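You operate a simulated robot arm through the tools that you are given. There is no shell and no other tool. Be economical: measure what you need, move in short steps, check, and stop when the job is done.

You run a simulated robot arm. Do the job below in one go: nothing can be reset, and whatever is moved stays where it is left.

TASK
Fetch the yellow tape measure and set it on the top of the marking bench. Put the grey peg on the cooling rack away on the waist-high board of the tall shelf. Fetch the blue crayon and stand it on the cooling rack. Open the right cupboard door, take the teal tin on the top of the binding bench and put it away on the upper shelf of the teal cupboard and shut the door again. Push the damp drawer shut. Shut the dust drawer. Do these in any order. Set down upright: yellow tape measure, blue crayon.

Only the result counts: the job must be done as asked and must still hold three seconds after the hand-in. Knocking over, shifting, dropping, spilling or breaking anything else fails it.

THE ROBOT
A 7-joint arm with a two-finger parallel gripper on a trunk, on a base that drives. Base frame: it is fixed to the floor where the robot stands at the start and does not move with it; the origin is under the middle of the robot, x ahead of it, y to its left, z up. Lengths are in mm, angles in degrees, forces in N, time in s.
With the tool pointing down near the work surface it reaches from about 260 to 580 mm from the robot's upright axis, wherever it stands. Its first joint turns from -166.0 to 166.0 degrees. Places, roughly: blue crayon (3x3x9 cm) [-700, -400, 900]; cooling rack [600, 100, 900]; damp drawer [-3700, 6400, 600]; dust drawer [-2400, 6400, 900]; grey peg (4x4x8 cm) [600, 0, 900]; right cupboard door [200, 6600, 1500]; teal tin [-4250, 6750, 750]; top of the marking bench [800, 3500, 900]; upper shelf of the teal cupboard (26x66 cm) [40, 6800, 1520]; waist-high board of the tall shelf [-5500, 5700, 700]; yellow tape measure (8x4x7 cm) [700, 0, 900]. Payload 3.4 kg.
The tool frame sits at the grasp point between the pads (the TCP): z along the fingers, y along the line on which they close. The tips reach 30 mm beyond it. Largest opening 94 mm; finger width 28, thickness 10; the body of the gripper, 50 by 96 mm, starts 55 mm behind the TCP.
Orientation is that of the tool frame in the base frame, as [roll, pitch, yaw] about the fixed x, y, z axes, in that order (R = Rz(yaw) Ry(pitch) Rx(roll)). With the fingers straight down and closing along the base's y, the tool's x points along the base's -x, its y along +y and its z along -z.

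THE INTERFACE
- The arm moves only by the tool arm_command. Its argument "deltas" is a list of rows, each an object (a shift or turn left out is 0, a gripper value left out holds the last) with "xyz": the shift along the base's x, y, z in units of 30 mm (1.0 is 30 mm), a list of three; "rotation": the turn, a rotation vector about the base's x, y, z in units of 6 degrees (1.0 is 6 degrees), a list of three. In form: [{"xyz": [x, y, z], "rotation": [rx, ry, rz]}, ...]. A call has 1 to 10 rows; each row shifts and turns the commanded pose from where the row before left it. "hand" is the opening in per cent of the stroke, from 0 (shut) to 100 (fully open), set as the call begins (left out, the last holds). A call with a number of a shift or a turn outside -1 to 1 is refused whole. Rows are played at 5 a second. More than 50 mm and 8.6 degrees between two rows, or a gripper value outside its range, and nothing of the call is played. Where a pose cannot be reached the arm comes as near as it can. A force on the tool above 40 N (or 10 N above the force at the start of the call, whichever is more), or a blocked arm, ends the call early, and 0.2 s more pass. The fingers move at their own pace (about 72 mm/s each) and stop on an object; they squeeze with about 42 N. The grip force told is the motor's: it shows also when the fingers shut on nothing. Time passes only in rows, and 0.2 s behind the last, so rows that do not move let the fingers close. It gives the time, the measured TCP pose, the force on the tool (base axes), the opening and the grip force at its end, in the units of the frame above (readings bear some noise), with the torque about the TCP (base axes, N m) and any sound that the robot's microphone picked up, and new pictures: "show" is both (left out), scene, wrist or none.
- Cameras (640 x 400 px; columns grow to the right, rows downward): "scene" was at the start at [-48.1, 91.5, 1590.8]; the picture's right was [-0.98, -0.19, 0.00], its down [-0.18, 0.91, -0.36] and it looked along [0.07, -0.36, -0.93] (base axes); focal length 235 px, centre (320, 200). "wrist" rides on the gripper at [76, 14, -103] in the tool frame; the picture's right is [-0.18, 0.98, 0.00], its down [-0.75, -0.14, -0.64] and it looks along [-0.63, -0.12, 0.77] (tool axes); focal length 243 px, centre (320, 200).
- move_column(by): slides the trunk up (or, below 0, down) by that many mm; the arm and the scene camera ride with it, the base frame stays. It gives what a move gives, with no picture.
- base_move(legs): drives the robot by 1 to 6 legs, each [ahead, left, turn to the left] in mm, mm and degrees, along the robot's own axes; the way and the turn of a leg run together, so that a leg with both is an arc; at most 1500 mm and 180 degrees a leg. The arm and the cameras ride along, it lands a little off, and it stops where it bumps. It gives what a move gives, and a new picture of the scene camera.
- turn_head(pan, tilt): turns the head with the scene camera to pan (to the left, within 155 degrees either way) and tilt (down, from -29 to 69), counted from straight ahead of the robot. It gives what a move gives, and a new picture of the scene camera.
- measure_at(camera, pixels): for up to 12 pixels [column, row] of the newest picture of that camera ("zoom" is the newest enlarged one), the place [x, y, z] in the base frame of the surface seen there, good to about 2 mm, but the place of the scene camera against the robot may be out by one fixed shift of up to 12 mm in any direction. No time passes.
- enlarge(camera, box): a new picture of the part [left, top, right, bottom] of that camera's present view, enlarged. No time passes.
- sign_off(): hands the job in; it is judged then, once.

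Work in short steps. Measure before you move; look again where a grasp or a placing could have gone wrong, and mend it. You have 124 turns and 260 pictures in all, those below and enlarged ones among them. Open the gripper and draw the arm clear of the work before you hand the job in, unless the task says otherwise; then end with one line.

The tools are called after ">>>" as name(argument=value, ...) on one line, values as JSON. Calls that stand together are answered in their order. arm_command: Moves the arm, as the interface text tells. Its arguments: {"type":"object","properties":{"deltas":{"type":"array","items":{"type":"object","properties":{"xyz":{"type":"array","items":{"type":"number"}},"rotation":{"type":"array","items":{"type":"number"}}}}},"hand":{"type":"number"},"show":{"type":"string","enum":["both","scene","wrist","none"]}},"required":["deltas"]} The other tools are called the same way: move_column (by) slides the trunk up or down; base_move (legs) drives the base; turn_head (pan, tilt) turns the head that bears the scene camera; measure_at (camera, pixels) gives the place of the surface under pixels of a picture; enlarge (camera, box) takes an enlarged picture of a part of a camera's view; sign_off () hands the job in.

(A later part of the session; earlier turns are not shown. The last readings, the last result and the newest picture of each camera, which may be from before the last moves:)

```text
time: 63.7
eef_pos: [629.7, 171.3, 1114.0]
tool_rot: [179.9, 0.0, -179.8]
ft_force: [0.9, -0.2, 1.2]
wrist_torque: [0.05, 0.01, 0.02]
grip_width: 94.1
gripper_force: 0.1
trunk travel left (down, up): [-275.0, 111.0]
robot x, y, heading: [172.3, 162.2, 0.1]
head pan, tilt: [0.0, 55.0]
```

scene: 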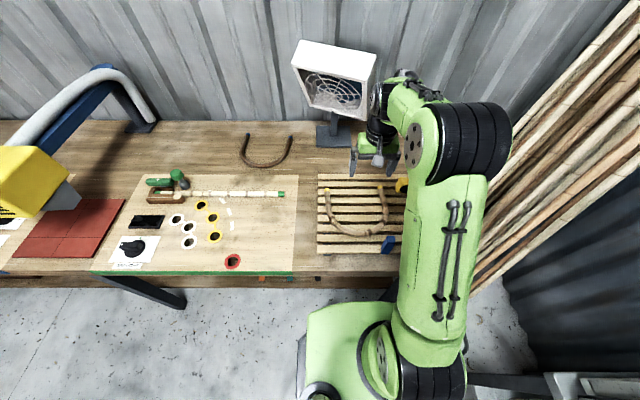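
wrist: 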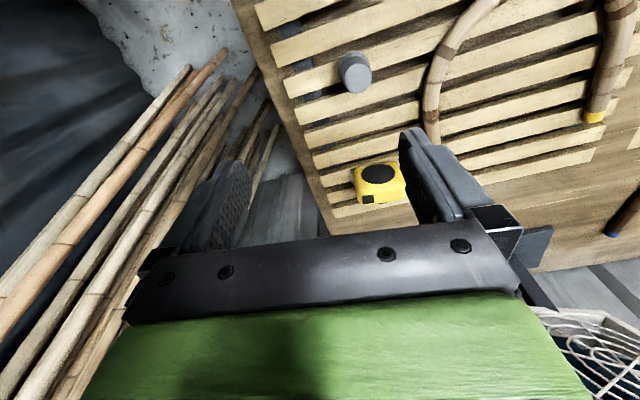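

Now the tape is ~573 mm away. I move above it at safe height while turning the fingers to close along x (yaw 90).

>>> arm_command(deltas=[{"xyz": [0.1, -0.4, 0], "rotation": [0, 0, -1]}, {"xyz": [0.1, -0.4, 0], "rotation": [0, 0, -1]}, {"xyz": [0.1, -0.4, 0], "rotation": [0, 0, -1]}, {"xyz": [0.1, -0.4, 0], "rotation": [0, 0, -1]}, {"xyz": [0.1, -0.4, 0], "rotation": [0, 0, -1]}, {"xyz": [0.1, -0.4, 0], "rotation": [0, 0, -1]}, {"xyz": [0.1, -0.4, 0], "rotation": [0, 0, -1]}, {"xyz": [0.1, -0.4, 0], "rotation": [0, 0, -1]}, {"xyz": [0.1, -0.4, 0], "rotation": [0, 0, -1]}, {"xyz": [0.1, -0.4, 0], "rotation": [0, 0, -1]}], show="none")

>>> arm_command(deltas=[{"xyz": [0.2, -0.3, 0], "rotation": [0, 0, -1]}, {"xyz": [0.2, -0.3, 0], "rotation": [0, 0, -1]}, {"xyz": [0.2, -0.3, 0], "rotation": [0, 0, -1]}, {"xyz": [0.2, -0.3, 0], "rotation": [0, 0, -1]}, {"xyz": [0.2, -0.3, 0], "rotation": [0, 0, -1]}], show="wrist")

```text
time: 65.9
eef_pos: [660.2, 50.3, 1116.0]
tool_rot: [179.9, 0.0, 120.2]
ft_force: [-0.5, -0.1, -0.2]
wrist_torque: [0.02, 0.0, -0.02]
grip_width: 93.9
gripper_force: 0.0
trunk travel left (down, up): [-275.0, 111.0]
robot x, y, heading: [175.7, 159.9, 0.2]
head pan, tilt: [0.0, 55.0]
```

```text
time: 67.1
eef_pos: [690.6, 6.5, 1114.6]
tool_rot: [179.9, 0.1, 90.2]
ft_force: [-0.2, 0.7, 0.3]
wrist_torque: [0.02, 0.06, 0.02]
grip_width: 94.2
gripper_force: 0.0
trunk travel left (down, up): [-275.0, 111.0]
robot x, y, heading: [170.0, 163.1, 0.2]
head pan, tilt: [0.0, 55.0]
```

wrist: 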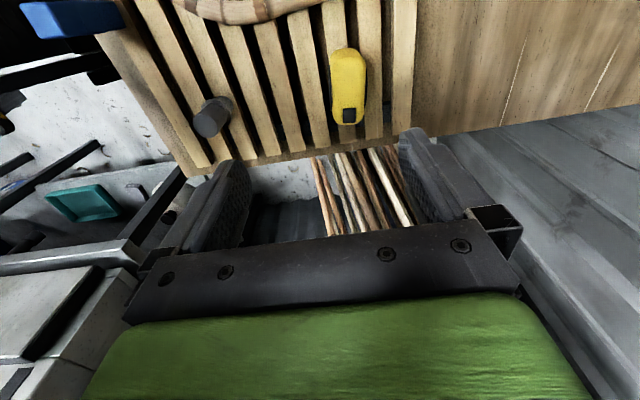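

I enlarge and measure the tape top.

>>> enlarge(camera="wrist", box=[300, 35, 400, 135])

>>> measure_at(camera="wrist", pixels=[[333, 55], [361, 58], [341, 70], [365, 80], [338, 105], [362, 105], [350, 85], [350, 120], [349, 50]])

```text
4.00 times, centred on (350, 85) of wrist
```

zoom: 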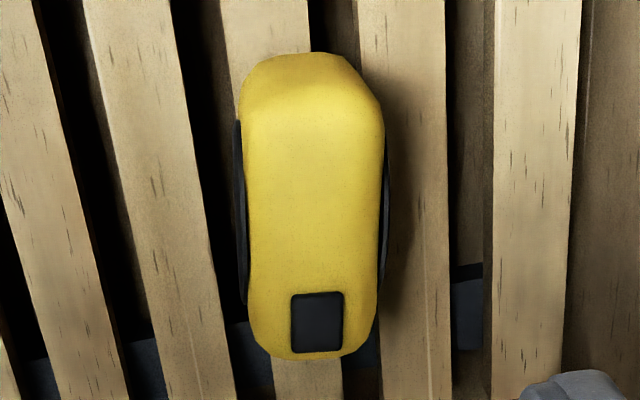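

```text
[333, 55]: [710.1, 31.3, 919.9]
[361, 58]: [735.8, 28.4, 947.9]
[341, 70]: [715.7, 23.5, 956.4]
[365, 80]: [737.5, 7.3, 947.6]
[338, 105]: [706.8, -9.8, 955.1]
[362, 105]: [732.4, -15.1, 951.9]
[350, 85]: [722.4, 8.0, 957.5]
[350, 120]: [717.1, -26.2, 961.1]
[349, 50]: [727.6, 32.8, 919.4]
```

Tape's centre ≈(721,-1), long axis turned about -9°; I align (yaw 81) and go down part-way.

>>> arm_command(deltas=[{"xyz": [0.5, -0.13, 0], "rotation": [0, 0, -0.75]}, {"xyz": [0.5, -0.12, 0], "rotation": [0, 0, -0.75]}, {"xyz": [0, 0, -1]}, {"xyz": [0, 0, -1]}, {"xyz": [0, 0, -1]}], show="wrist")

```text
time: 68.3
eef_pos: [719.2, -0.8, 1024.8]
tool_rot: [179.9, 0.1, 81.1]
ft_force: [0.2, -1.2, -0.2]
wrist_torque: [-0.02, -0.01, -0.02]
grip_width: 94.0
gripper_force: 0.1
trunk travel left (down, up): [-275.0, 111.0]
robot x, y, heading: [175.5, 165.4, 0.2]
head pan, tilt: [0.0, 55.0]
```

wrist: 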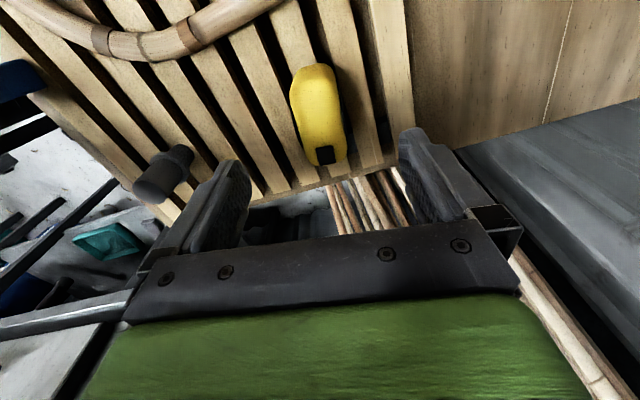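

I re-measure the tape's top edges for its true heading.

>>> enlarge(camera="wrist", box=[270, 50, 370, 175])

```text
3.20 times, centred on (320, 112) of wrist
```

zoom: 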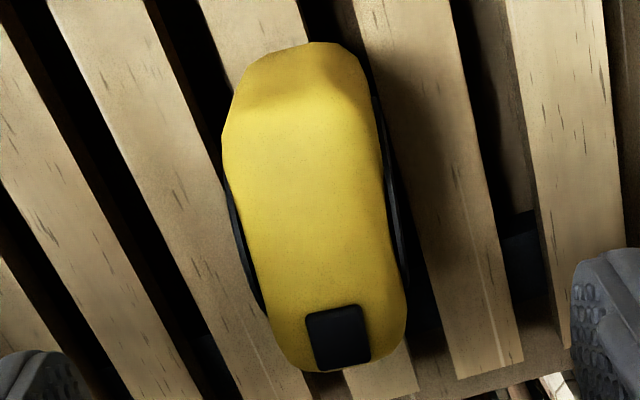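

>>> measure_at(camera="zoom", pixels=[[240, 190], [372, 170], [255, 250], [385, 240], [270, 310], [398, 300], [235, 130], [360, 110], [305, 200], [320, 270], [300, 60], [330, 365]])

```text
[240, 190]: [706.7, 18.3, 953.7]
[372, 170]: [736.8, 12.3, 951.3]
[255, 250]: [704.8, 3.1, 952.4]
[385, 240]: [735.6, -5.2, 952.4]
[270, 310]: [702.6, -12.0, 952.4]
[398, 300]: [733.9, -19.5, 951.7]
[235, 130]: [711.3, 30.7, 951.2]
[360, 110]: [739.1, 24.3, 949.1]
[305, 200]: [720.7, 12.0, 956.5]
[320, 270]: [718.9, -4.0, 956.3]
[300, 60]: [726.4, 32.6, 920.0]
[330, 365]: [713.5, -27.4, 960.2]
```

Heading is about -6.5°; small correction, descend to z≈930, then close.

>>> arm_command(deltas=[{"xyz": [0.03, -0.03, -1], "rotation": [0, 0, 0.4]}, {"xyz": [0, 0, -1]}, {"xyz": [0, 0, -1]}, {"xyz": [0, 0, -0.16]}], show="wrist")

>>> arm_command(deltas=[{}, {}, {}, {}], hand=0, show="wrist")

```text
time: 69.3
eef_pos: [719.0, -2.6, 929.8]
tool_rot: [-180.0, 0.1, 83.5]
ft_force: [-0.3, 0.3, 0.2]
wrist_torque: [0.03, 0.0, -0.01]
grip_width: 94.0
gripper_force: 0.1
trunk travel left (down, up): [-275.0, 111.0]
robot x, y, heading: [174.1, 163.4, 0.2]
head pan, tilt: [0.0, 55.0]
```

wrist: 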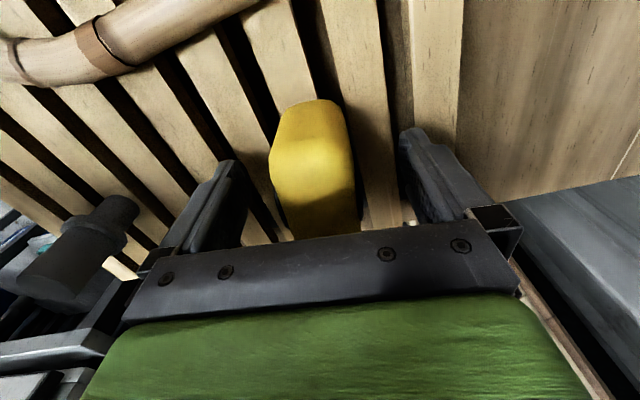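

```text
time: 70.3
eef_pos: [718.5, -1.4, 928.8]
tool_rot: [179.9, 0.1, 83.6]
ft_force: [-0.9, 0.1, 0.6]
wrist_torque: [-0.02, 0.06, -0.03]
grip_width: 39.8
gripper_force: 42.1
trunk travel left (down, up): [-275.0, 111.0]
robot x, y, heading: [172.4, 157.8, -0.1]
head pan, tilt: [0.0, 55.0]
```

wrist: 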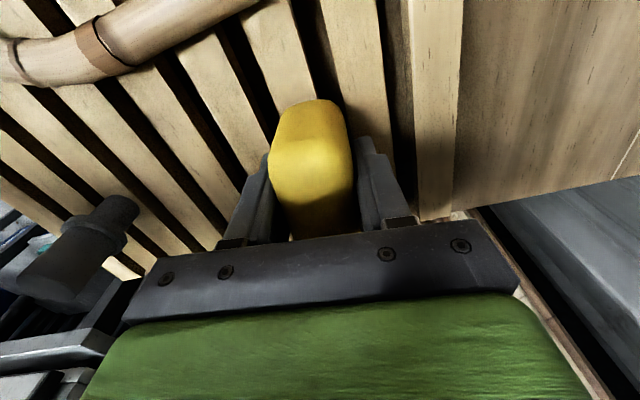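

Gripped at 40 mm. Lift 200 mm, then back away and drive left toward the marking bench.

>>> arm_command(deltas=[{"xyz": [0, 0, 1]}, {"xyz": [0, 0, 1]}, {"xyz": [0, 0, 1]}, {"xyz": [0, 0, 1]}, {"xyz": [0, 0, 1]}, {"xyz": [0, 0, 1]}, {"xyz": [0, 0, 1]}], show="none")

>>> arm_command(deltas=[{"xyz": [-1, 0.6, 0]}, {"xyz": [-1, 0.6, 0]}, {"xyz": [-1, 0.6, 0]}, {"xyz": [-1, 0.6, 0]}, {"xyz": [-1, 0.6, 0]}, {"xyz": [-1, 0.6, 0]}], show="none")

>>> base_move(legs=[[-250, 0, 0], [0, 1400, 0]])

```text
time: 71.9
eef_pos: [719.1, -0.7, 1139.2]
tool_rot: [179.8, 0.1, 83.5]
ft_force: [0.1, -0.2, -2.3]
wrist_torque: [-0.02, 0.03, 0.03]
grip_width: 39.8
gripper_force: 41.9
trunk travel left (down, up): [-275.0, 111.0]
robot x, y, heading: [172.1, 158.9, 0.1]
head pan, tilt: [0.0, 55.0]
```

```text
time: 73.3
eef_pos: [538.8, 108.1, 1141.4]
tool_rot: [179.8, 0.1, 83.6]
ft_force: [-0.3, 0.3, -2.2]
wrist_torque: [0.0, 0.02, -0.03]
grip_width: 39.9
gripper_force: 42.5
trunk travel left (down, up): [-275.0, 111.0]
robot x, y, heading: [174.3, 160.1, 0.1]
head pan, tilt: [0.0, 55.0]
```

```text
time: 81.6
eef_pos: [301.6, 1477.4, 1141.2]
tool_rot: [179.9, 0.2, 82.3]
ft_force: [0.4, 0.8, -2.0]
wrist_torque: [0.0, -0.01, 0.0]
grip_width: 40.0
gripper_force: 41.9
trunk travel left (down, up): [-275.0, 111.0]
robot x, y, heading: [-63.2, 1539.2, -1.3]
head pan, tilt: [0.0, 55.0]
```

scene: 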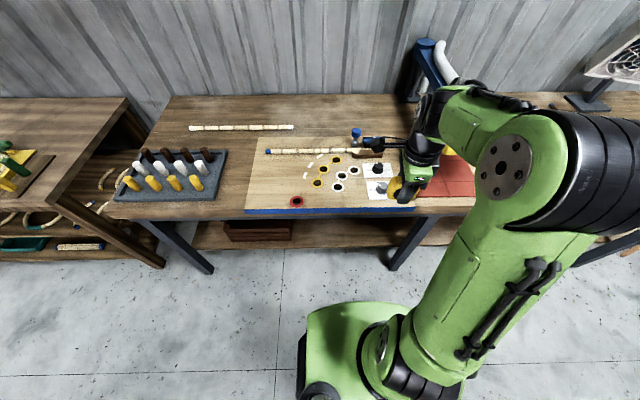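

I look left to identify the marking bench.

>>> turn_head(pan=50, tilt=30)

```text
time: 82.8
eef_pos: [301.7, 1477.6, 1140.7]
tool_rot: [179.9, 0.1, 82.3]
ft_force: [1.0, 1.0, -3.1]
wrist_torque: [0.01, 0.0, -0.03]
grip_width: 40.0
gripper_force: 42.4
trunk travel left (down, up): [-275.0, 111.0]
robot x, y, heading: [-64.6, 1541.4, -1.3]
head pan, tilt: [50.0, 30.0]
```

scene: 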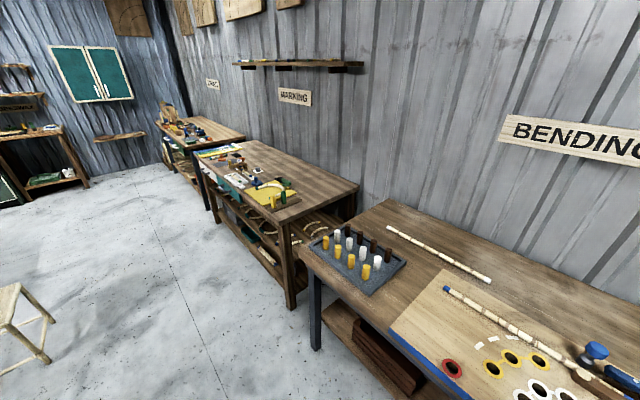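

>>> measure_at(camera="scene", pixels=[[335, 195], [300, 175], [290, 217], [200, 155], [240, 190], [355, 187], [305, 200], [290, 290], [52, 360]])

>>> enlarge(camera="scene", box=[180, 130, 370, 250])

>>> base_move(legs=[[0, 1450, 1.3]])

```text
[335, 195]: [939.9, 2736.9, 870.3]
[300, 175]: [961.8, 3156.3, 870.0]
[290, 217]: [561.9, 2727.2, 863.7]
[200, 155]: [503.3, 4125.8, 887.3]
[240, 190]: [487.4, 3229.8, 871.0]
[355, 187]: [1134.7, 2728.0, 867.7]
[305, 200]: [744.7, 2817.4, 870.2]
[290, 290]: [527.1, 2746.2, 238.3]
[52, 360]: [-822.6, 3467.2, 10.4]
```

```text
3.33 times, centred on (275, 190) of scene
```

zoom: 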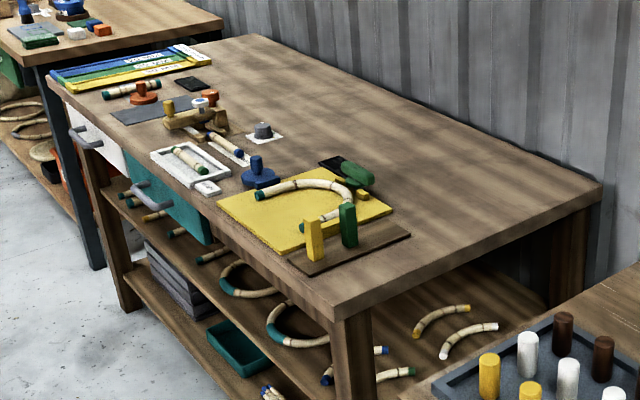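

```text
time: 90.1
eef_pos: [302.9, 2964.9, 1141.7]
tool_rot: [179.9, 0.1, 85.0]
ft_force: [-0.4, 0.5, -2.4]
wrist_torque: [-0.04, 0.0, -0.02]
grip_width: 40.3
gripper_force: 42.0
trunk travel left (down, up): [-275.0, 111.0]
robot x, y, heading: [-70.7, 3012.9, 1.6]
head pan, tilt: [50.0, 30.0]
```

scene: 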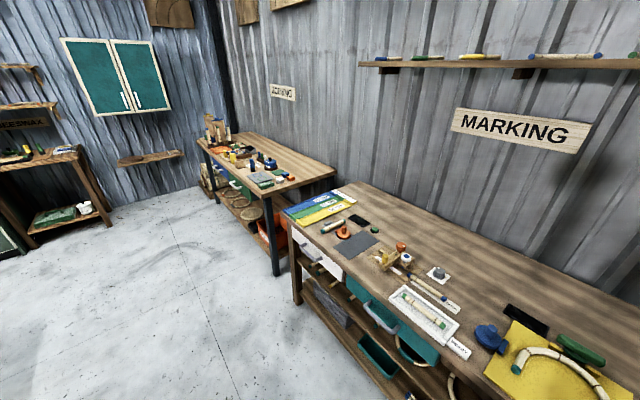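

The free patch is at the bench's right end around (730,2790). I drive closer and look.

>>> base_move(legs=[[0, -200, -1.6], [230, 0, 0]])

>>> turn_head(pan=0, tilt=55)

```text
time: 93.0
eef_pos: [530.3, 2753.5, 1139.6]
tool_rot: [180.0, 0.2, 83.6]
ft_force: [1.2, -0.2, -2.8]
wrist_torque: [0.01, 0.03, -0.03]
grip_width: 39.9
gripper_force: 41.8
trunk travel left (down, up): [-275.0, 111.0]
robot x, y, heading: [157.8, 2809.2, 0.1]
head pan, tilt: [50.0, 30.0]
```

scene: 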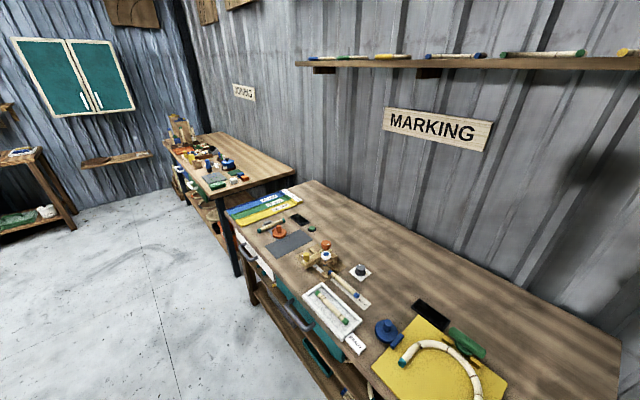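

```text
time: 94.2
eef_pos: [529.5, 2753.3, 1140.0]
tool_rot: [179.9, 0.1, 83.6]
ft_force: [0.5, -0.1, -1.2]
wrist_torque: [0.0, -0.03, 0.03]
grip_width: 40.0
gripper_force: 41.9
trunk travel left (down, up): [-275.0, 111.0]
robot x, y, heading: [163.7, 2809.8, 0.4]
head pan, tilt: [0.0, 55.0]
```

scene: 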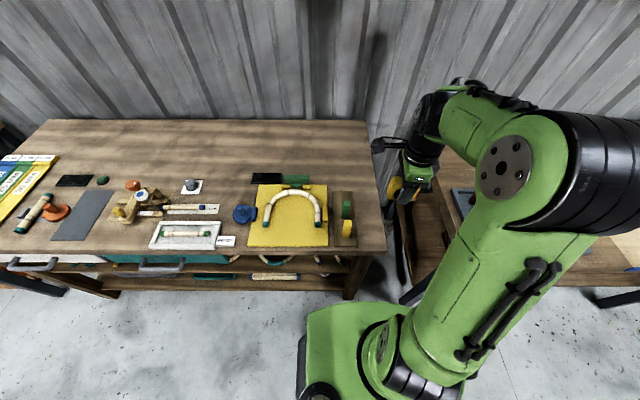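

>>> measure_at(camera="scene", pixels=[[358, 205], [382, 205], [356, 240], [385, 248], [345, 188], [300, 180], [345, 165], [375, 165], [378, 185], [225, 195], [346, 200]])

>>> enlarge(camera="scene", box=[220, 110, 420, 270])

```text
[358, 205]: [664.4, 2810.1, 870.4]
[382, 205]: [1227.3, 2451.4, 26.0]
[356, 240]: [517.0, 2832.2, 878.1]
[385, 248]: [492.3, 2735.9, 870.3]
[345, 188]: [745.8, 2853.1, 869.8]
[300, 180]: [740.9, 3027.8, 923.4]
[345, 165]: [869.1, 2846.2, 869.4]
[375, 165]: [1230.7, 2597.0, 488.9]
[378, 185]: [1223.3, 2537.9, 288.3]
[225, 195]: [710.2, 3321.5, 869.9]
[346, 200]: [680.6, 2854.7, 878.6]
```

```text
2.50 times, centred on (320, 190) of scene
```

zoom: 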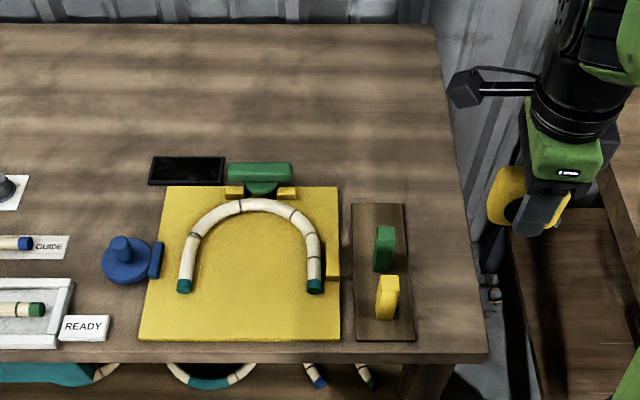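

Free wood around (745,2795). I drive 45 mm more and move the hand above there.

>>> base_move(legs=[[45, 0, 0]])

>>> arm_command(deltas=[{"xyz": [0.95, 0.23, 0]}, {"xyz": [0.95, 0.23, 0]}, {"xyz": [0.95, 0.23, 0]}, {"xyz": [0.95, 0.23, 0]}, {"xyz": [0.95, 0.23, 0]}, {"xyz": [0.95, 0.23, 0]}, {"xyz": [0, 0, -1]}, {"xyz": [0, 0, -1]}, {"xyz": [0, 0, -1]}, {"xyz": [0, 0, -1]}], show="both")

```text
time: 95.1
eef_pos: [576.5, 2754.3, 1140.3]
tool_rot: [-179.8, 0.1, 83.5]
ft_force: [0.3, -0.2, -2.7]
wrist_torque: [-0.04, 0.04, -0.01]
grip_width: 40.1
gripper_force: 41.3
trunk travel left (down, up): [-275.0, 111.0]
robot x, y, heading: [205.8, 2804.8, -0.2]
head pan, tilt: [0.0, 55.0]
```

scene: 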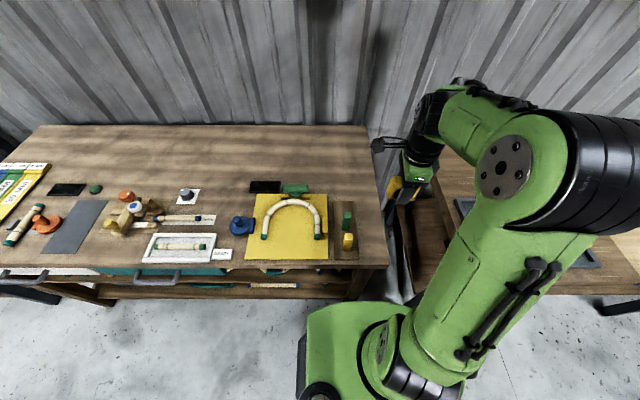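

```text
time: 97.3
eef_pos: [745.2, 2794.4, 1021.4]
tool_rot: [-180.0, 0.1, 83.5]
ft_force: [0.0, 0.8, -2.3]
wrist_torque: [0.01, -0.05, -0.02]
grip_width: 40.1
gripper_force: 42.2
trunk travel left (down, up): [-275.0, 111.0]
robot x, y, heading: [207.6, 2810.4, -0.2]
head pan, tilt: [0.0, 55.0]
```

scene: 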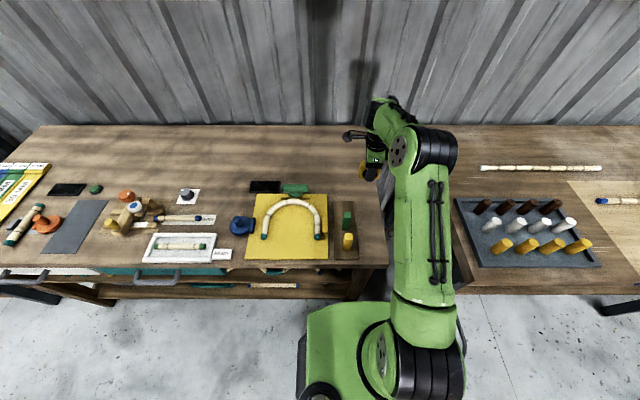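
wrist: 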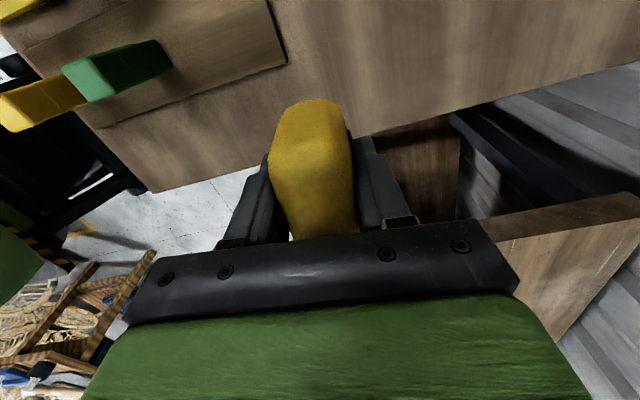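

I measure bench edge and board in the wrist view.

>>> measure_at(camera="wrist", pixels=[[240, 165], [375, 128], [450, 100], [285, 60], [270, 5], [370, 80], [215, 130]])

```text
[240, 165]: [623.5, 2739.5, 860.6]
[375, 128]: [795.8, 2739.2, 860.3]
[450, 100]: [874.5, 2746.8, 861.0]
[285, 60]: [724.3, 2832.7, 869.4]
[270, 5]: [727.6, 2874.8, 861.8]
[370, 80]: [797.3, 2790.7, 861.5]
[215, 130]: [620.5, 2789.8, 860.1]
```

Shift +20 mm in x for clearance from the board, then lower to near contact.

>>> arm_command(deltas=[{"xyz": [0.7, 0, 0]}, {"xyz": [0, 0, -1]}, {"xyz": [0, 0, -1]}, {"xyz": [0, 0, -1]}, {"xyz": [0, 0, -0.9]}, {}], show="wrist")

>>> arm_command(deltas=[{"xyz": [0, 0, -0.06]}, {}], show="none")

```text
time: 98.7
eef_pos: [766.4, 2796.7, 905.1]
tool_rot: [180.0, 0.0, 83.5]
ft_force: [0.1, 0.6, -1.7]
wrist_torque: [0.0, -0.03, 0.01]
grip_width: 40.2
gripper_force: 41.9
trunk travel left (down, up): [-275.0, 111.0]
robot x, y, heading: [205.7, 2811.8, -0.0]
head pan, tilt: [0.0, 55.0]
```

wrist: 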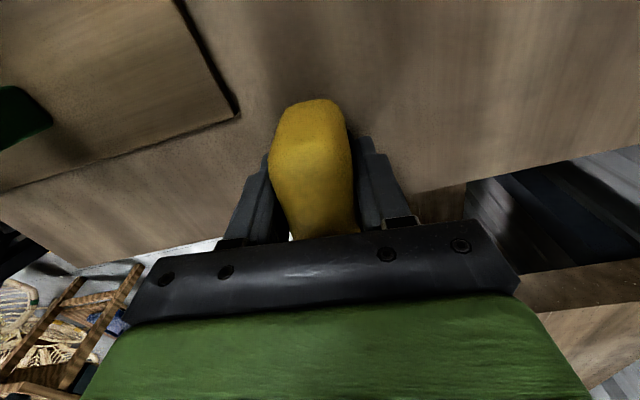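

```text
time: 99.3
eef_pos: [765.3, 2795.7, 904.2]
tool_rot: [-180.0, 0.1, 83.5]
ft_force: [0.3, -0.6, -2.2]
wrist_torque: [0.03, 0.03, 0.02]
grip_width: 40.2
gripper_force: 42.2
trunk travel left (down, up): [-275.0, 111.0]
robot x, y, heading: [205.6, 2805.9, -0.0]
head pan, tilt: [0.0, 55.0]
```

Lower until force appears.

>>> arm_command(deltas=[{"xyz": [0, 0, -0.08]}, {}], show="none")

>>> arm_command(deltas=[{"xyz": [0, 0, -0.06]}, {}], show="none")

>>> arm_command(deltas=[{"xyz": [0, 0, -0.05]}, {}], show="none")

```text
time: 99.9
eef_pos: [766.0, 2794.8, 900.3]
tool_rot: [180.0, 0.1, 83.7]
ft_force: [-0.1, -0.2, -2.1]
wrist_torque: [-0.02, -0.01, 0.0]
grip_width: 39.8
gripper_force: 41.9
trunk travel left (down, up): [-275.0, 111.0]
robot x, y, heading: [202.7, 2805.1, 0.1]
head pan, tilt: [0.0, 55.0]
```

```text
time: 100.5
eef_pos: [766.6, 2794.7, 900.0]
tool_rot: [179.9, 0.1, 83.6]
ft_force: [-0.2, 0.8, 2.5]
wrist_torque: [-0.14, 0.1, -0.04]
grip_width: 40.1
gripper_force: 41.7
trunk travel left (down, up): [-275.0, 111.0]
robot x, y, heading: [205.2, 2807.4, 0.2]
head pan, tilt: [0.0, 55.0]
```

```text
time: 101.1
eef_pos: [765.7, 2795.0, 898.5]
tool_rot: [179.7, 0.1, 83.5]
ft_force: [1.0, -1.1, 20.4]
wrist_torque: [-0.73, 0.45, 0.04]
grip_width: 40.0
gripper_force: 42.0
trunk travel left (down, up): [-275.0, 111.0]
robot x, y, heading: [206.0, 2811.4, -0.1]
head pan, tilt: [0.0, 55.0]
```

Contact. Open and rise.

>>> arm_command(deltas=[{"xyz": [0, 0, 0.02]}, {}, {}], hand=100, show="none")

>>> arm_command(deltas=[{"xyz": [0, 0, 1]}, {"xyz": [0, 0, 1]}, {"xyz": [0, 0, 1]}, {"xyz": [0, 0, 1]}, {"xyz": [0, 0, 1]}, {"xyz": [0, 0, 1]}, {"xyz": [0, 0, 1]}], show="wrist")

```text
time: 101.9
eef_pos: [766.1, 2795.4, 896.5]
tool_rot: [180.0, 0.2, 83.6]
ft_force: [0.0, 0.2, 0.4]
wrist_torque: [0.0, -0.05, 0.0]
grip_width: 93.8
gripper_force: 0.0
trunk travel left (down, up): [-275.0, 111.0]
robot x, y, heading: [204.8, 2806.1, -0.2]
head pan, tilt: [0.0, 55.0]
```

```text
time: 103.5
eef_pos: [765.0, 2795.7, 1109.2]
tool_rot: [-180.0, 0.1, 83.5]
ft_force: [-0.1, 0.5, 0.3]
wrist_torque: [0.02, -0.03, 0.02]
grip_width: 93.7
gripper_force: 0.0
trunk travel left (down, up): [-275.0, 111.0]
robot x, y, heading: [203.6, 2810.1, 0.0]
head pan, tilt: [0.0, 55.0]
```

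wrist: 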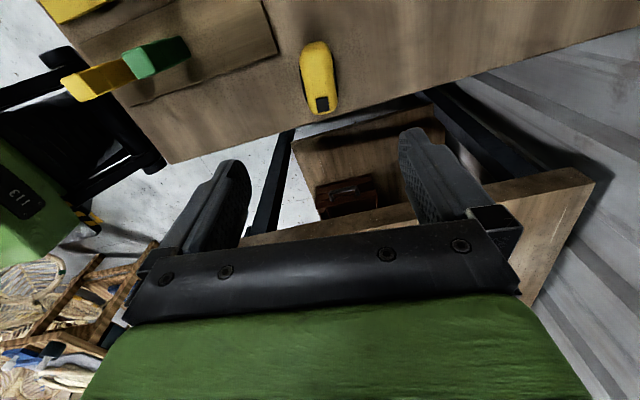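

Tape stands on the marking bench. I retract and turn the hand back, and look at the tall shelf to plan the peg grasp.

>>> arm_command(deltas=[{"xyz": [-1, 0, 0], "rotation": [0, 0, 1]}, {"xyz": [-1, 0, 0], "rotation": [0, 0, 1]}, {"xyz": [-1, 0, 0], "rotation": [0, 0, 1]}, {"xyz": [-1, 0, 0], "rotation": [0, 0, 1]}, {"xyz": [-1, 0, 0], "rotation": [0, 0, 1]}, {"xyz": [0, 0, 0], "rotation": [0, 0, 1]}, {"xyz": [0, 0, 0], "rotation": [0, 0, 1]}, {"xyz": [0, 0, 0], "rotation": [0, 0, 1]}], show="none")

>>> arm_command(deltas=[{"xyz": [-0.3, 0, 0], "rotation": [0, 0, 1]}, {"xyz": [-0.3, 0, 0], "rotation": [0, 0, 1]}, {"xyz": [0, 0, 0], "rotation": [0, 0, 1]}, {"xyz": [0, 0, 0], "rotation": [0, 0, 1]}, {"xyz": [0, 0, 0], "rotation": [0, 0, 1]}, {"xyz": [0, 0, 0], "rotation": [0, 0, 1]}, {"xyz": [0, 0, 0], "rotation": [0, 0, 1]}, {"xyz": [0, 0, 0], "rotation": [0, 0, 1]}], show="none")

>>> turn_head(pan=152, tilt=10)

>>> enlarge(camera="scene", box=[200, 80, 440, 230])

```text
time: 105.3
eef_pos: [615.5, 2795.3, 1107.1]
tool_rot: [179.9, 0.1, 131.7]
ft_force: [0.9, -0.7, -0.4]
wrist_torque: [0.01, 0.0, 0.02]
grip_width: 94.0
gripper_force: 0.1
trunk travel left (down, up): [-275.0, 111.0]
robot x, y, heading: [203.7, 2810.9, 0.0]
head pan, tilt: [0.0, 55.0]
```

```text
time: 107.1
eef_pos: [598.4, 2793.8, 1108.0]
tool_rot: [180.0, 0.2, 179.6]
ft_force: [-0.1, 0.6, 0.6]
wrist_torque: [-0.03, -0.01, 0.02]
grip_width: 94.1
gripper_force: 0.1
trunk travel left (down, up): [-275.0, 111.0]
robot x, y, heading: [206.9, 2806.9, -0.1]
head pan, tilt: [0.0, 55.0]
```

```text
time: 109.5
eef_pos: [599.0, 2794.9, 1106.4]
tool_rot: [180.0, 0.1, 179.5]
ft_force: [-0.4, -0.6, 1.0]
wrist_torque: [0.0, 0.05, -0.01]
grip_width: 93.9
gripper_force: 0.0
trunk travel left (down, up): [-275.0, 111.0]
robot x, y, heading: [200.7, 2804.6, 0.0]
head pan, tilt: [152.0, 10.0]
```

scene: 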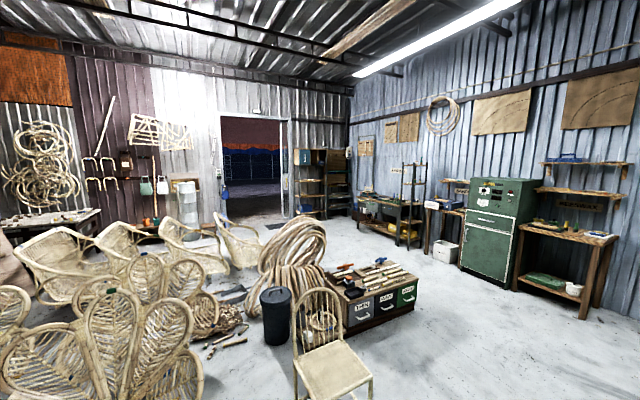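

```text
2.67 times, centred on (320, 155) of scene
```

zoom: 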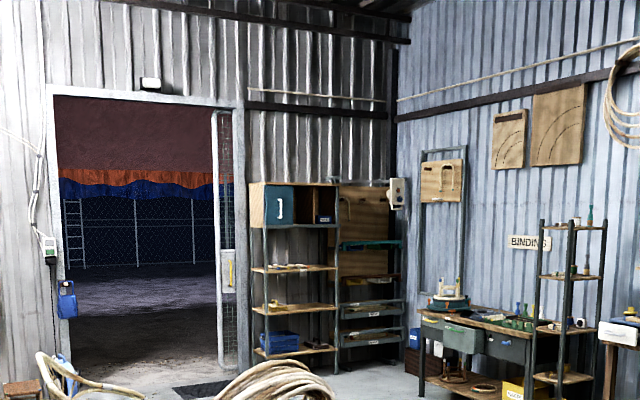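

>>> measure_at(camera="zoom", pixels=[[300, 226], [310, 268], [310, 306], [300, 349], [280, 262], [265, 310], [332, 306], [280, 330], [400, 300], [265, 268]])

```text
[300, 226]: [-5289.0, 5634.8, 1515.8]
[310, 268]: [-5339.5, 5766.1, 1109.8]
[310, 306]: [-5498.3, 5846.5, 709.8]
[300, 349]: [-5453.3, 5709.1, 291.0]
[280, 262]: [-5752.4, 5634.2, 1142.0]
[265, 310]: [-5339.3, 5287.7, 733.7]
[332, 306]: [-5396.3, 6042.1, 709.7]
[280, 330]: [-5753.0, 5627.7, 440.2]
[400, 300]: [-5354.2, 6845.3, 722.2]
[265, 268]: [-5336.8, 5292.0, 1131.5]
```

Boards at z≈710 and ≈1110 with open front: a 45° tilted grasp will place the peg upright. I drive back to the rack.

>>> base_move(legs=[[-260, 0, 0], [0, -1400, 0], [0, -1400, 0]])

>>> turn_head(pan=0, tilt=50)

```text
time: 124.6
eef_pos: [366.8, -15.6, 1106.7]
tool_rot: [179.9, 0.1, -179.1]
ft_force: [0.8, 0.0, -0.3]
wrist_torque: [0.01, 0.0, -0.04]
grip_width: 93.9
gripper_force: 0.0
trunk travel left (down, up): [-275.0, 111.0]
robot x, y, heading: [-26.4, -10.0, 1.3]
head pan, tilt: [152.0, 10.0]
```

scene: 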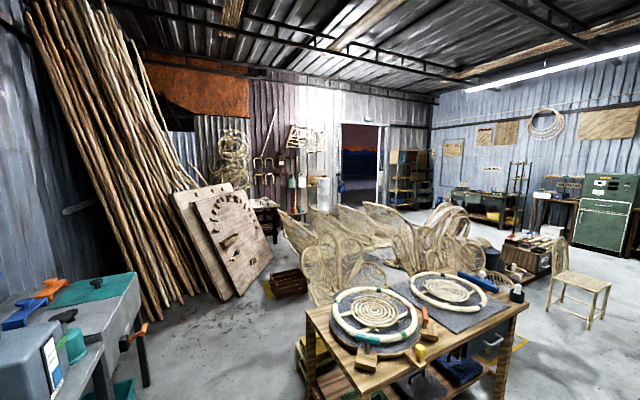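

```text
time: 127.0
eef_pos: [367.3, -15.8, 1107.6]
tool_rot: [-179.9, 0.2, -178.9]
ft_force: [-0.2, 1.1, 0.4]
wrist_torque: [-0.02, 0.01, 0.03]
grip_width: 94.0
gripper_force: 0.1
trunk travel left (down, up): [-275.0, 111.0]
robot x, y, heading: [-23.2, -11.4, 1.7]
head pan, tilt: [0.0, 50.0]
```

scene: 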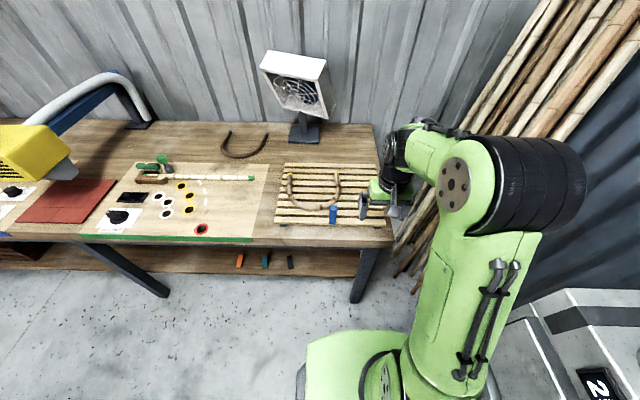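

I tilt the tool 45° forward and approach to about (470,-4,1020), then look through the wrist.

>>> arm_command(deltas=[{"xyz": [0.3, 0.05, 0], "rotation": [0, -1, 0]}, {"xyz": [0.3, 0.05, 0], "rotation": [0, -1, 0]}, {"xyz": [0.3, 0.05, 0], "rotation": [0, -1, 0]}, {"xyz": [0.3, 0.05, 0], "rotation": [0, -1, 0]}, {"xyz": [0.3, 0.05, 0], "rotation": [0, -1, 0]}, {"xyz": [0.3, 0.05, 0], "rotation": [0, -1, 0]}, {"xyz": [0.3, 0.05, 0], "rotation": [0, -1, 0]}, {"xyz": [0.4, 0.05, -0.9], "rotation": [0, -0.5, 0]}, {"xyz": [0.5, 0, -0.9]}, {"xyz": [0.5, 0, -0.9]}], hand=100, show="both")

```text
time: 129.2
eef_pos: [474.5, -0.5, 1024.5]
tool_rot: [-179.0, 45.0, -178.6]
ft_force: [0.2, 0.4, 0.3]
wrist_torque: [0.02, 0.0, 0.0]
grip_width: 93.9
gripper_force: 0.0
trunk travel left (down, up): [-275.0, 111.0]
robot x, y, heading: [-24.8, -14.1, 1.6]
head pan, tilt: [0.0, 50.0]
```

scene: 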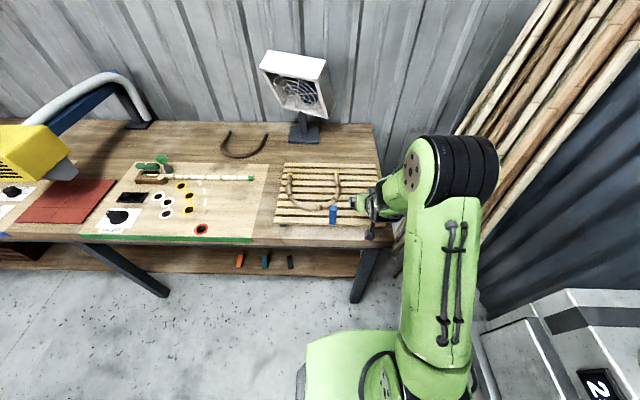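
wrist: 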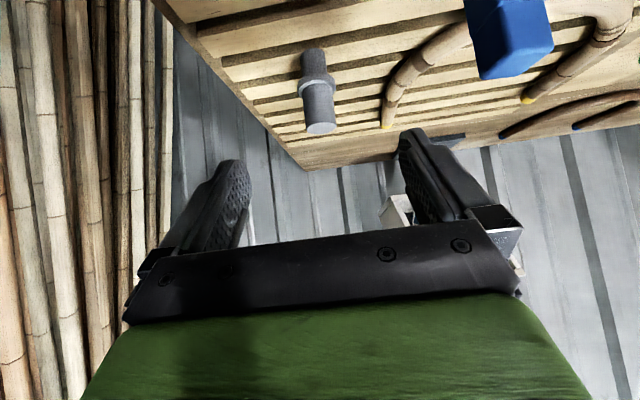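

I measure the peg's axis in the wrist zoom.

>>> enlarge(camera="wrist", box=[280, 30, 360, 150])

>>> measure_at(camera="wrist", pixels=[[320, 127], [308, 126], [333, 126], [319, 110], [309, 110], [331, 110], [315, 83], [305, 88], [331, 84], [312, 62], [305, 62], [322, 62]])

```text
3.33 times, centred on (320, 90) of wrist
```

zoom: 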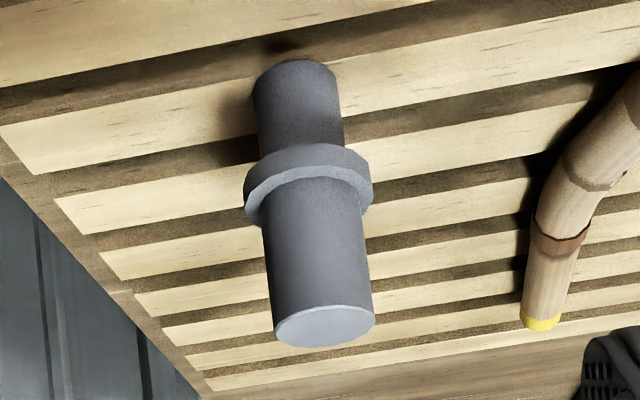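

```text
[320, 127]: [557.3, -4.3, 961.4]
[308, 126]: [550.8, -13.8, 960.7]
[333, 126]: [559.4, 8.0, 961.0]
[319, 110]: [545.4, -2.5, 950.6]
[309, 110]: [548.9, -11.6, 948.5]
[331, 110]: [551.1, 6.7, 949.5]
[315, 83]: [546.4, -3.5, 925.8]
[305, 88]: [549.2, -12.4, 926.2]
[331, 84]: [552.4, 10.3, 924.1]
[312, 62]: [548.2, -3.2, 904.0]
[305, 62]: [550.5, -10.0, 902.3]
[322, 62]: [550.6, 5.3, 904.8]
```

Peg axis (559,-3), collar at z≈918–926, upper cylinder up to 961. I bring the fingertips around the upper cylinder: TCP (550.5,-3,959.5).

>>> arm_command(deltas=[{"xyz": [0.84, -0.03, -0.72]}, {"xyz": [0.84, -0.03, -0.72]}, {"xyz": [0.84, -0.02, -0.72]}, {}], show="wrist")

```text
time: 130.2
eef_pos: [547.2, -4.6, 961.4]
tool_rot: [-179.1, 45.1, -178.5]
ft_force: [-0.5, -0.4, 0.8]
wrist_torque: [0.02, 0.0, 0.02]
grip_width: 94.1
gripper_force: 0.1
trunk travel left (down, up): [-275.0, 111.0]
robot x, y, heading: [-20.1, -11.9, 1.3]
head pan, tilt: [0.0, 50.0]
```

wrist: 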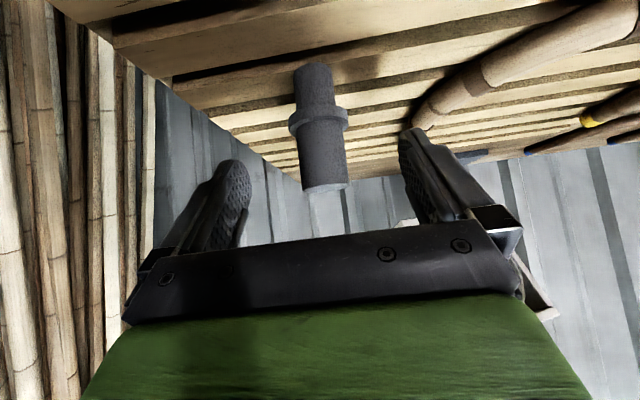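

Well placed. Close.

>>> arm_command(deltas=[{"xyz": [0.05, 0, -0.05]}, {}, {}, {}], hand=0, show="wrist")

```text
time: 131.2
eef_pos: [549.1, -5.2, 959.2]
tool_rot: [-179.0, 45.1, -178.5]
ft_force: [0.5, 0.4, 1.2]
wrist_torque: [0.03, -0.02, 0.05]
grip_width: 25.6
gripper_force: 41.9
trunk travel left (down, up): [-275.0, 111.0]
robot x, y, heading: [-24.4, -12.3, 1.6]
head pan, tilt: [0.0, 50.0]
```

wrist: 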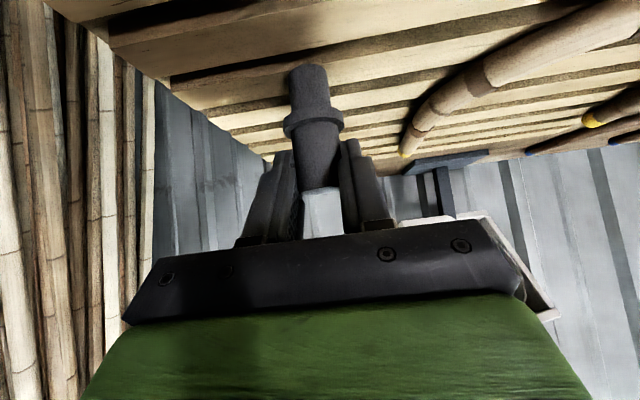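

Gripped the cylinder (25.6 mm). Lift, pull in, and drive along the lane to y≈2900.

>>> arm_command(deltas=[{"xyz": [0, 0, 1]}, {"xyz": [0, 0, 1]}, {"xyz": [0, 0, 1]}, {"xyz": [0, 0, 1]}, {"xyz": [0, 0, 1]}, {"xyz": [-1, 0, 0.5]}, {"xyz": [-1, 0, 0]}, {"xyz": [-1, 0, 0]}, {"xyz": [-1, 0, 0]}], show="wrist")

>>> base_move(legs=[[-30, 1450, -1.5], [0, 1450, 0], [0, 1000, 0]])

>>> turn_head(pan=135, tilt=20)

```text
time: 133.2
eef_pos: [428.6, -7.4, 1125.0]
tool_rot: [-179.2, 45.1, -178.7]
ft_force: [-0.6, -0.4, -0.4]
wrist_torque: [-0.02, -0.03, -0.03]
grip_width: 25.4
gripper_force: 42.1
trunk travel left (down, up): [-275.0, 111.0]
robot x, y, heading: [-22.4, -10.0, 1.4]
head pan, tilt: [0.0, 50.0]
```

wrist: 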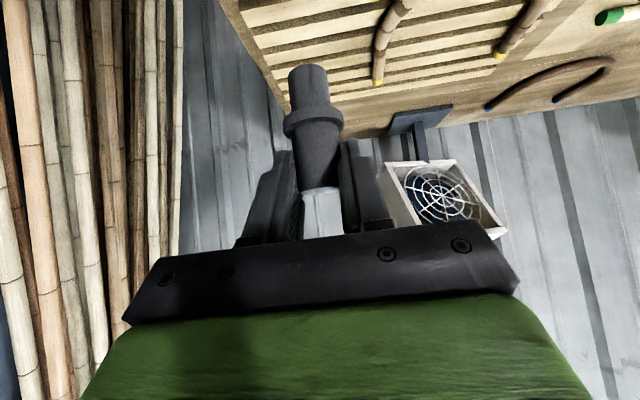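

```text
time: 151.9
eef_pos: [394.6, 3867.6, 1124.8]
tool_rot: [-179.0, 45.1, 178.8]
ft_force: [-0.3, 0.0, -0.7]
wrist_torque: [0.03, -0.02, 0.01]
grip_width: 25.1
gripper_force: 41.8
trunk travel left (down, up): [-275.0, 111.0]
robot x, y, heading: [-54.2, 3881.2, -0.8]
head pan, tilt: [0.0, 50.0]
```

scene: 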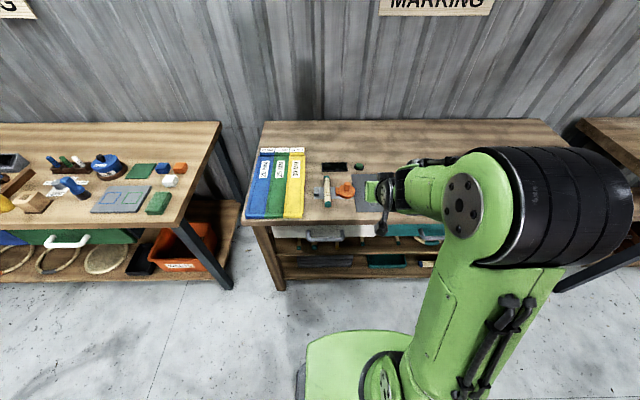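

```text
time: 154.1
eef_pos: [394.7, 3868.0, 1124.0]
tool_rot: [-179.1, 45.0, 178.8]
ft_force: [0.1, -0.8, 0.3]
wrist_torque: [0.02, -0.01, 0.0]
grip_width: 25.5
gripper_force: 42.7
trunk travel left (down, up): [-275.0, 111.0]
robot x, y, heading: [-58.9, 3880.5, -1.2]
head pan, tilt: [135.0, 20.0]
```

scene: 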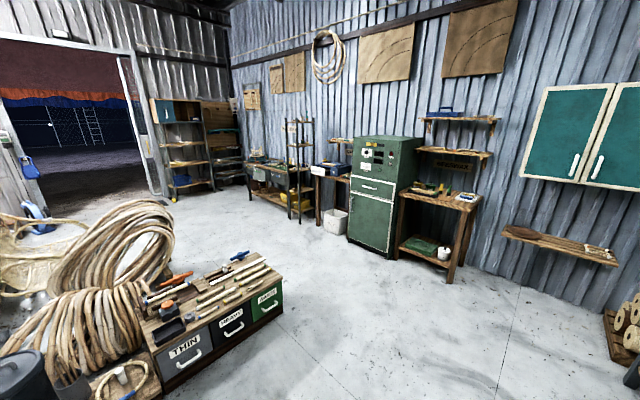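

I measure the crate, bench fronts and obstacles to plan the path.

>>> measure_at(camera="scene", pixels=[[285, 310], [260, 270], [165, 390], [130, 200], [348, 240], [300, 220], [245, 195], [335, 235], [450, 280], [520, 235], [615, 265], [385, 255]])

>>> enlarge(camera="scene", box=[230, 100, 490, 290])

```text
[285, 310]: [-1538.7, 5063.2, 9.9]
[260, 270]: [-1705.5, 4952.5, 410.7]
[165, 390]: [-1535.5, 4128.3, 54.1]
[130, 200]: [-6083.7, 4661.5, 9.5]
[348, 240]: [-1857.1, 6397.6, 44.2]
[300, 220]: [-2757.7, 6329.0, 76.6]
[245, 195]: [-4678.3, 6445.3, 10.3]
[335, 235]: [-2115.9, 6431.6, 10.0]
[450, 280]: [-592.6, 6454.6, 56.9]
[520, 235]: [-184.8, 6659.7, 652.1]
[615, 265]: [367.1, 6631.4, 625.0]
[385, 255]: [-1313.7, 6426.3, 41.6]
```

```text
2.11 times, centred on (360, 195) of scene
```

zoom: 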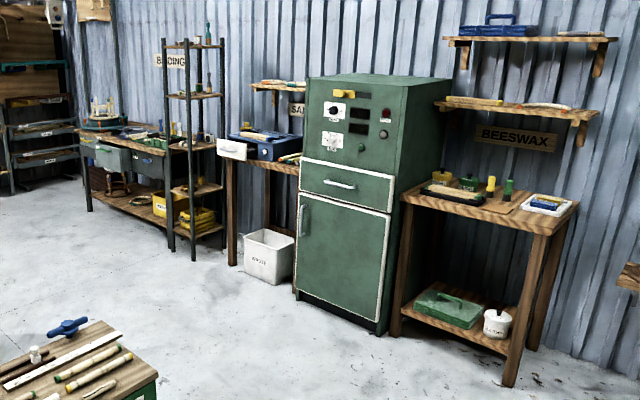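

Corridor between crate (y≤5063) and back benches (y≥6330): I drive along y≈5700 facing the shelf.

>>> base_move(legs=[[-250, 800, 0], [0, 0, 180], [50, -1010, 1], [1450, 0, 0], [1450, 0, 0]])

>>> turn_head(pan=0, tilt=25)

```text
time: 184.5
eef_pos: [-3696.9, 5874.1, 1124.3]
tool_rot: [-179.0, 44.9, -3.5]
ft_force: [-0.2, -0.5, 0.4]
wrist_torque: [0.04, 0.0, 0.02]
grip_width: 25.7
gripper_force: 41.9
trunk travel left (down, up): [-275.0, 111.0]
robot x, y, heading: [-3243.7, 5839.7, 176.7]
head pan, tilt: [135.0, 20.0]
```

scene: 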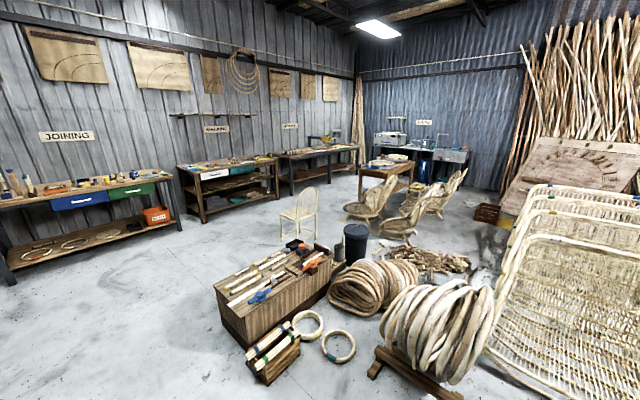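

```text
time: 186.7
eef_pos: [-3697.8, 5872.9, 1123.9]
tool_rot: [-179.1, 45.1, -3.5]
ft_force: [-0.1, -0.2, 0.0]
wrist_torque: [0.02, -0.02, -0.03]
grip_width: 25.7
gripper_force: 41.9
trunk travel left (down, up): [-275.0, 111.0]
robot x, y, heading: [-3244.6, 5838.2, 176.6]
head pan, tilt: [0.0, 25.0]
```

scene: 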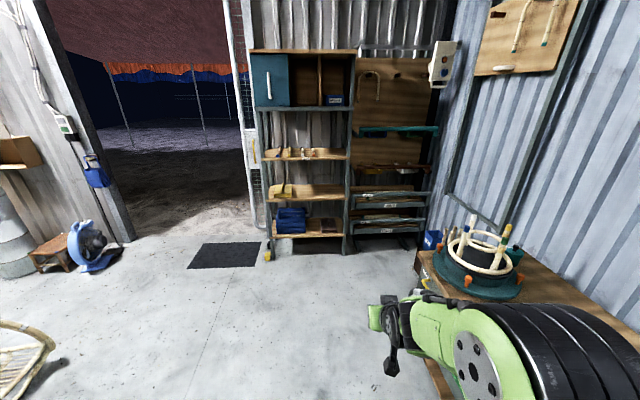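

I enlarge and measure the waist-high board.

>>> enlarge(camera="scene", box=[245, 120, 365, 260])

>>> measure_at(camera="scene", pixels=[[320, 190], [335, 195], [300, 195], [345, 190], [275, 190], [320, 155], [320, 159], [310, 198]])

```text
2.86 times, centred on (305, 190) of scene
```

zoom: 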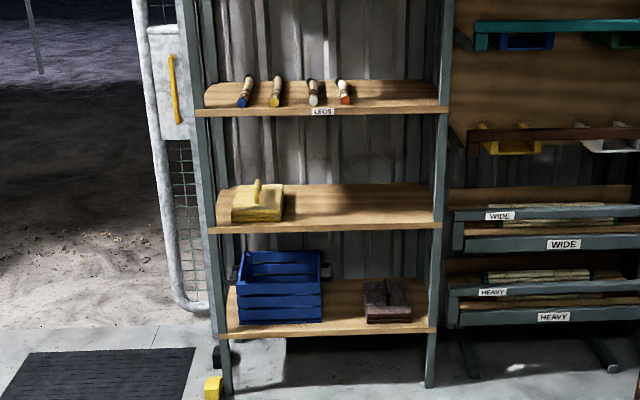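

```text
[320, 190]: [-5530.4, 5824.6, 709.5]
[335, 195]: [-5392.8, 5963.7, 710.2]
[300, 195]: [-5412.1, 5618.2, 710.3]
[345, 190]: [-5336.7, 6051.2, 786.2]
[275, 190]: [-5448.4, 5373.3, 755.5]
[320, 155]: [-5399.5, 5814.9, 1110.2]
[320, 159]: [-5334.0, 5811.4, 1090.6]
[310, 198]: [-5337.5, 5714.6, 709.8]
```

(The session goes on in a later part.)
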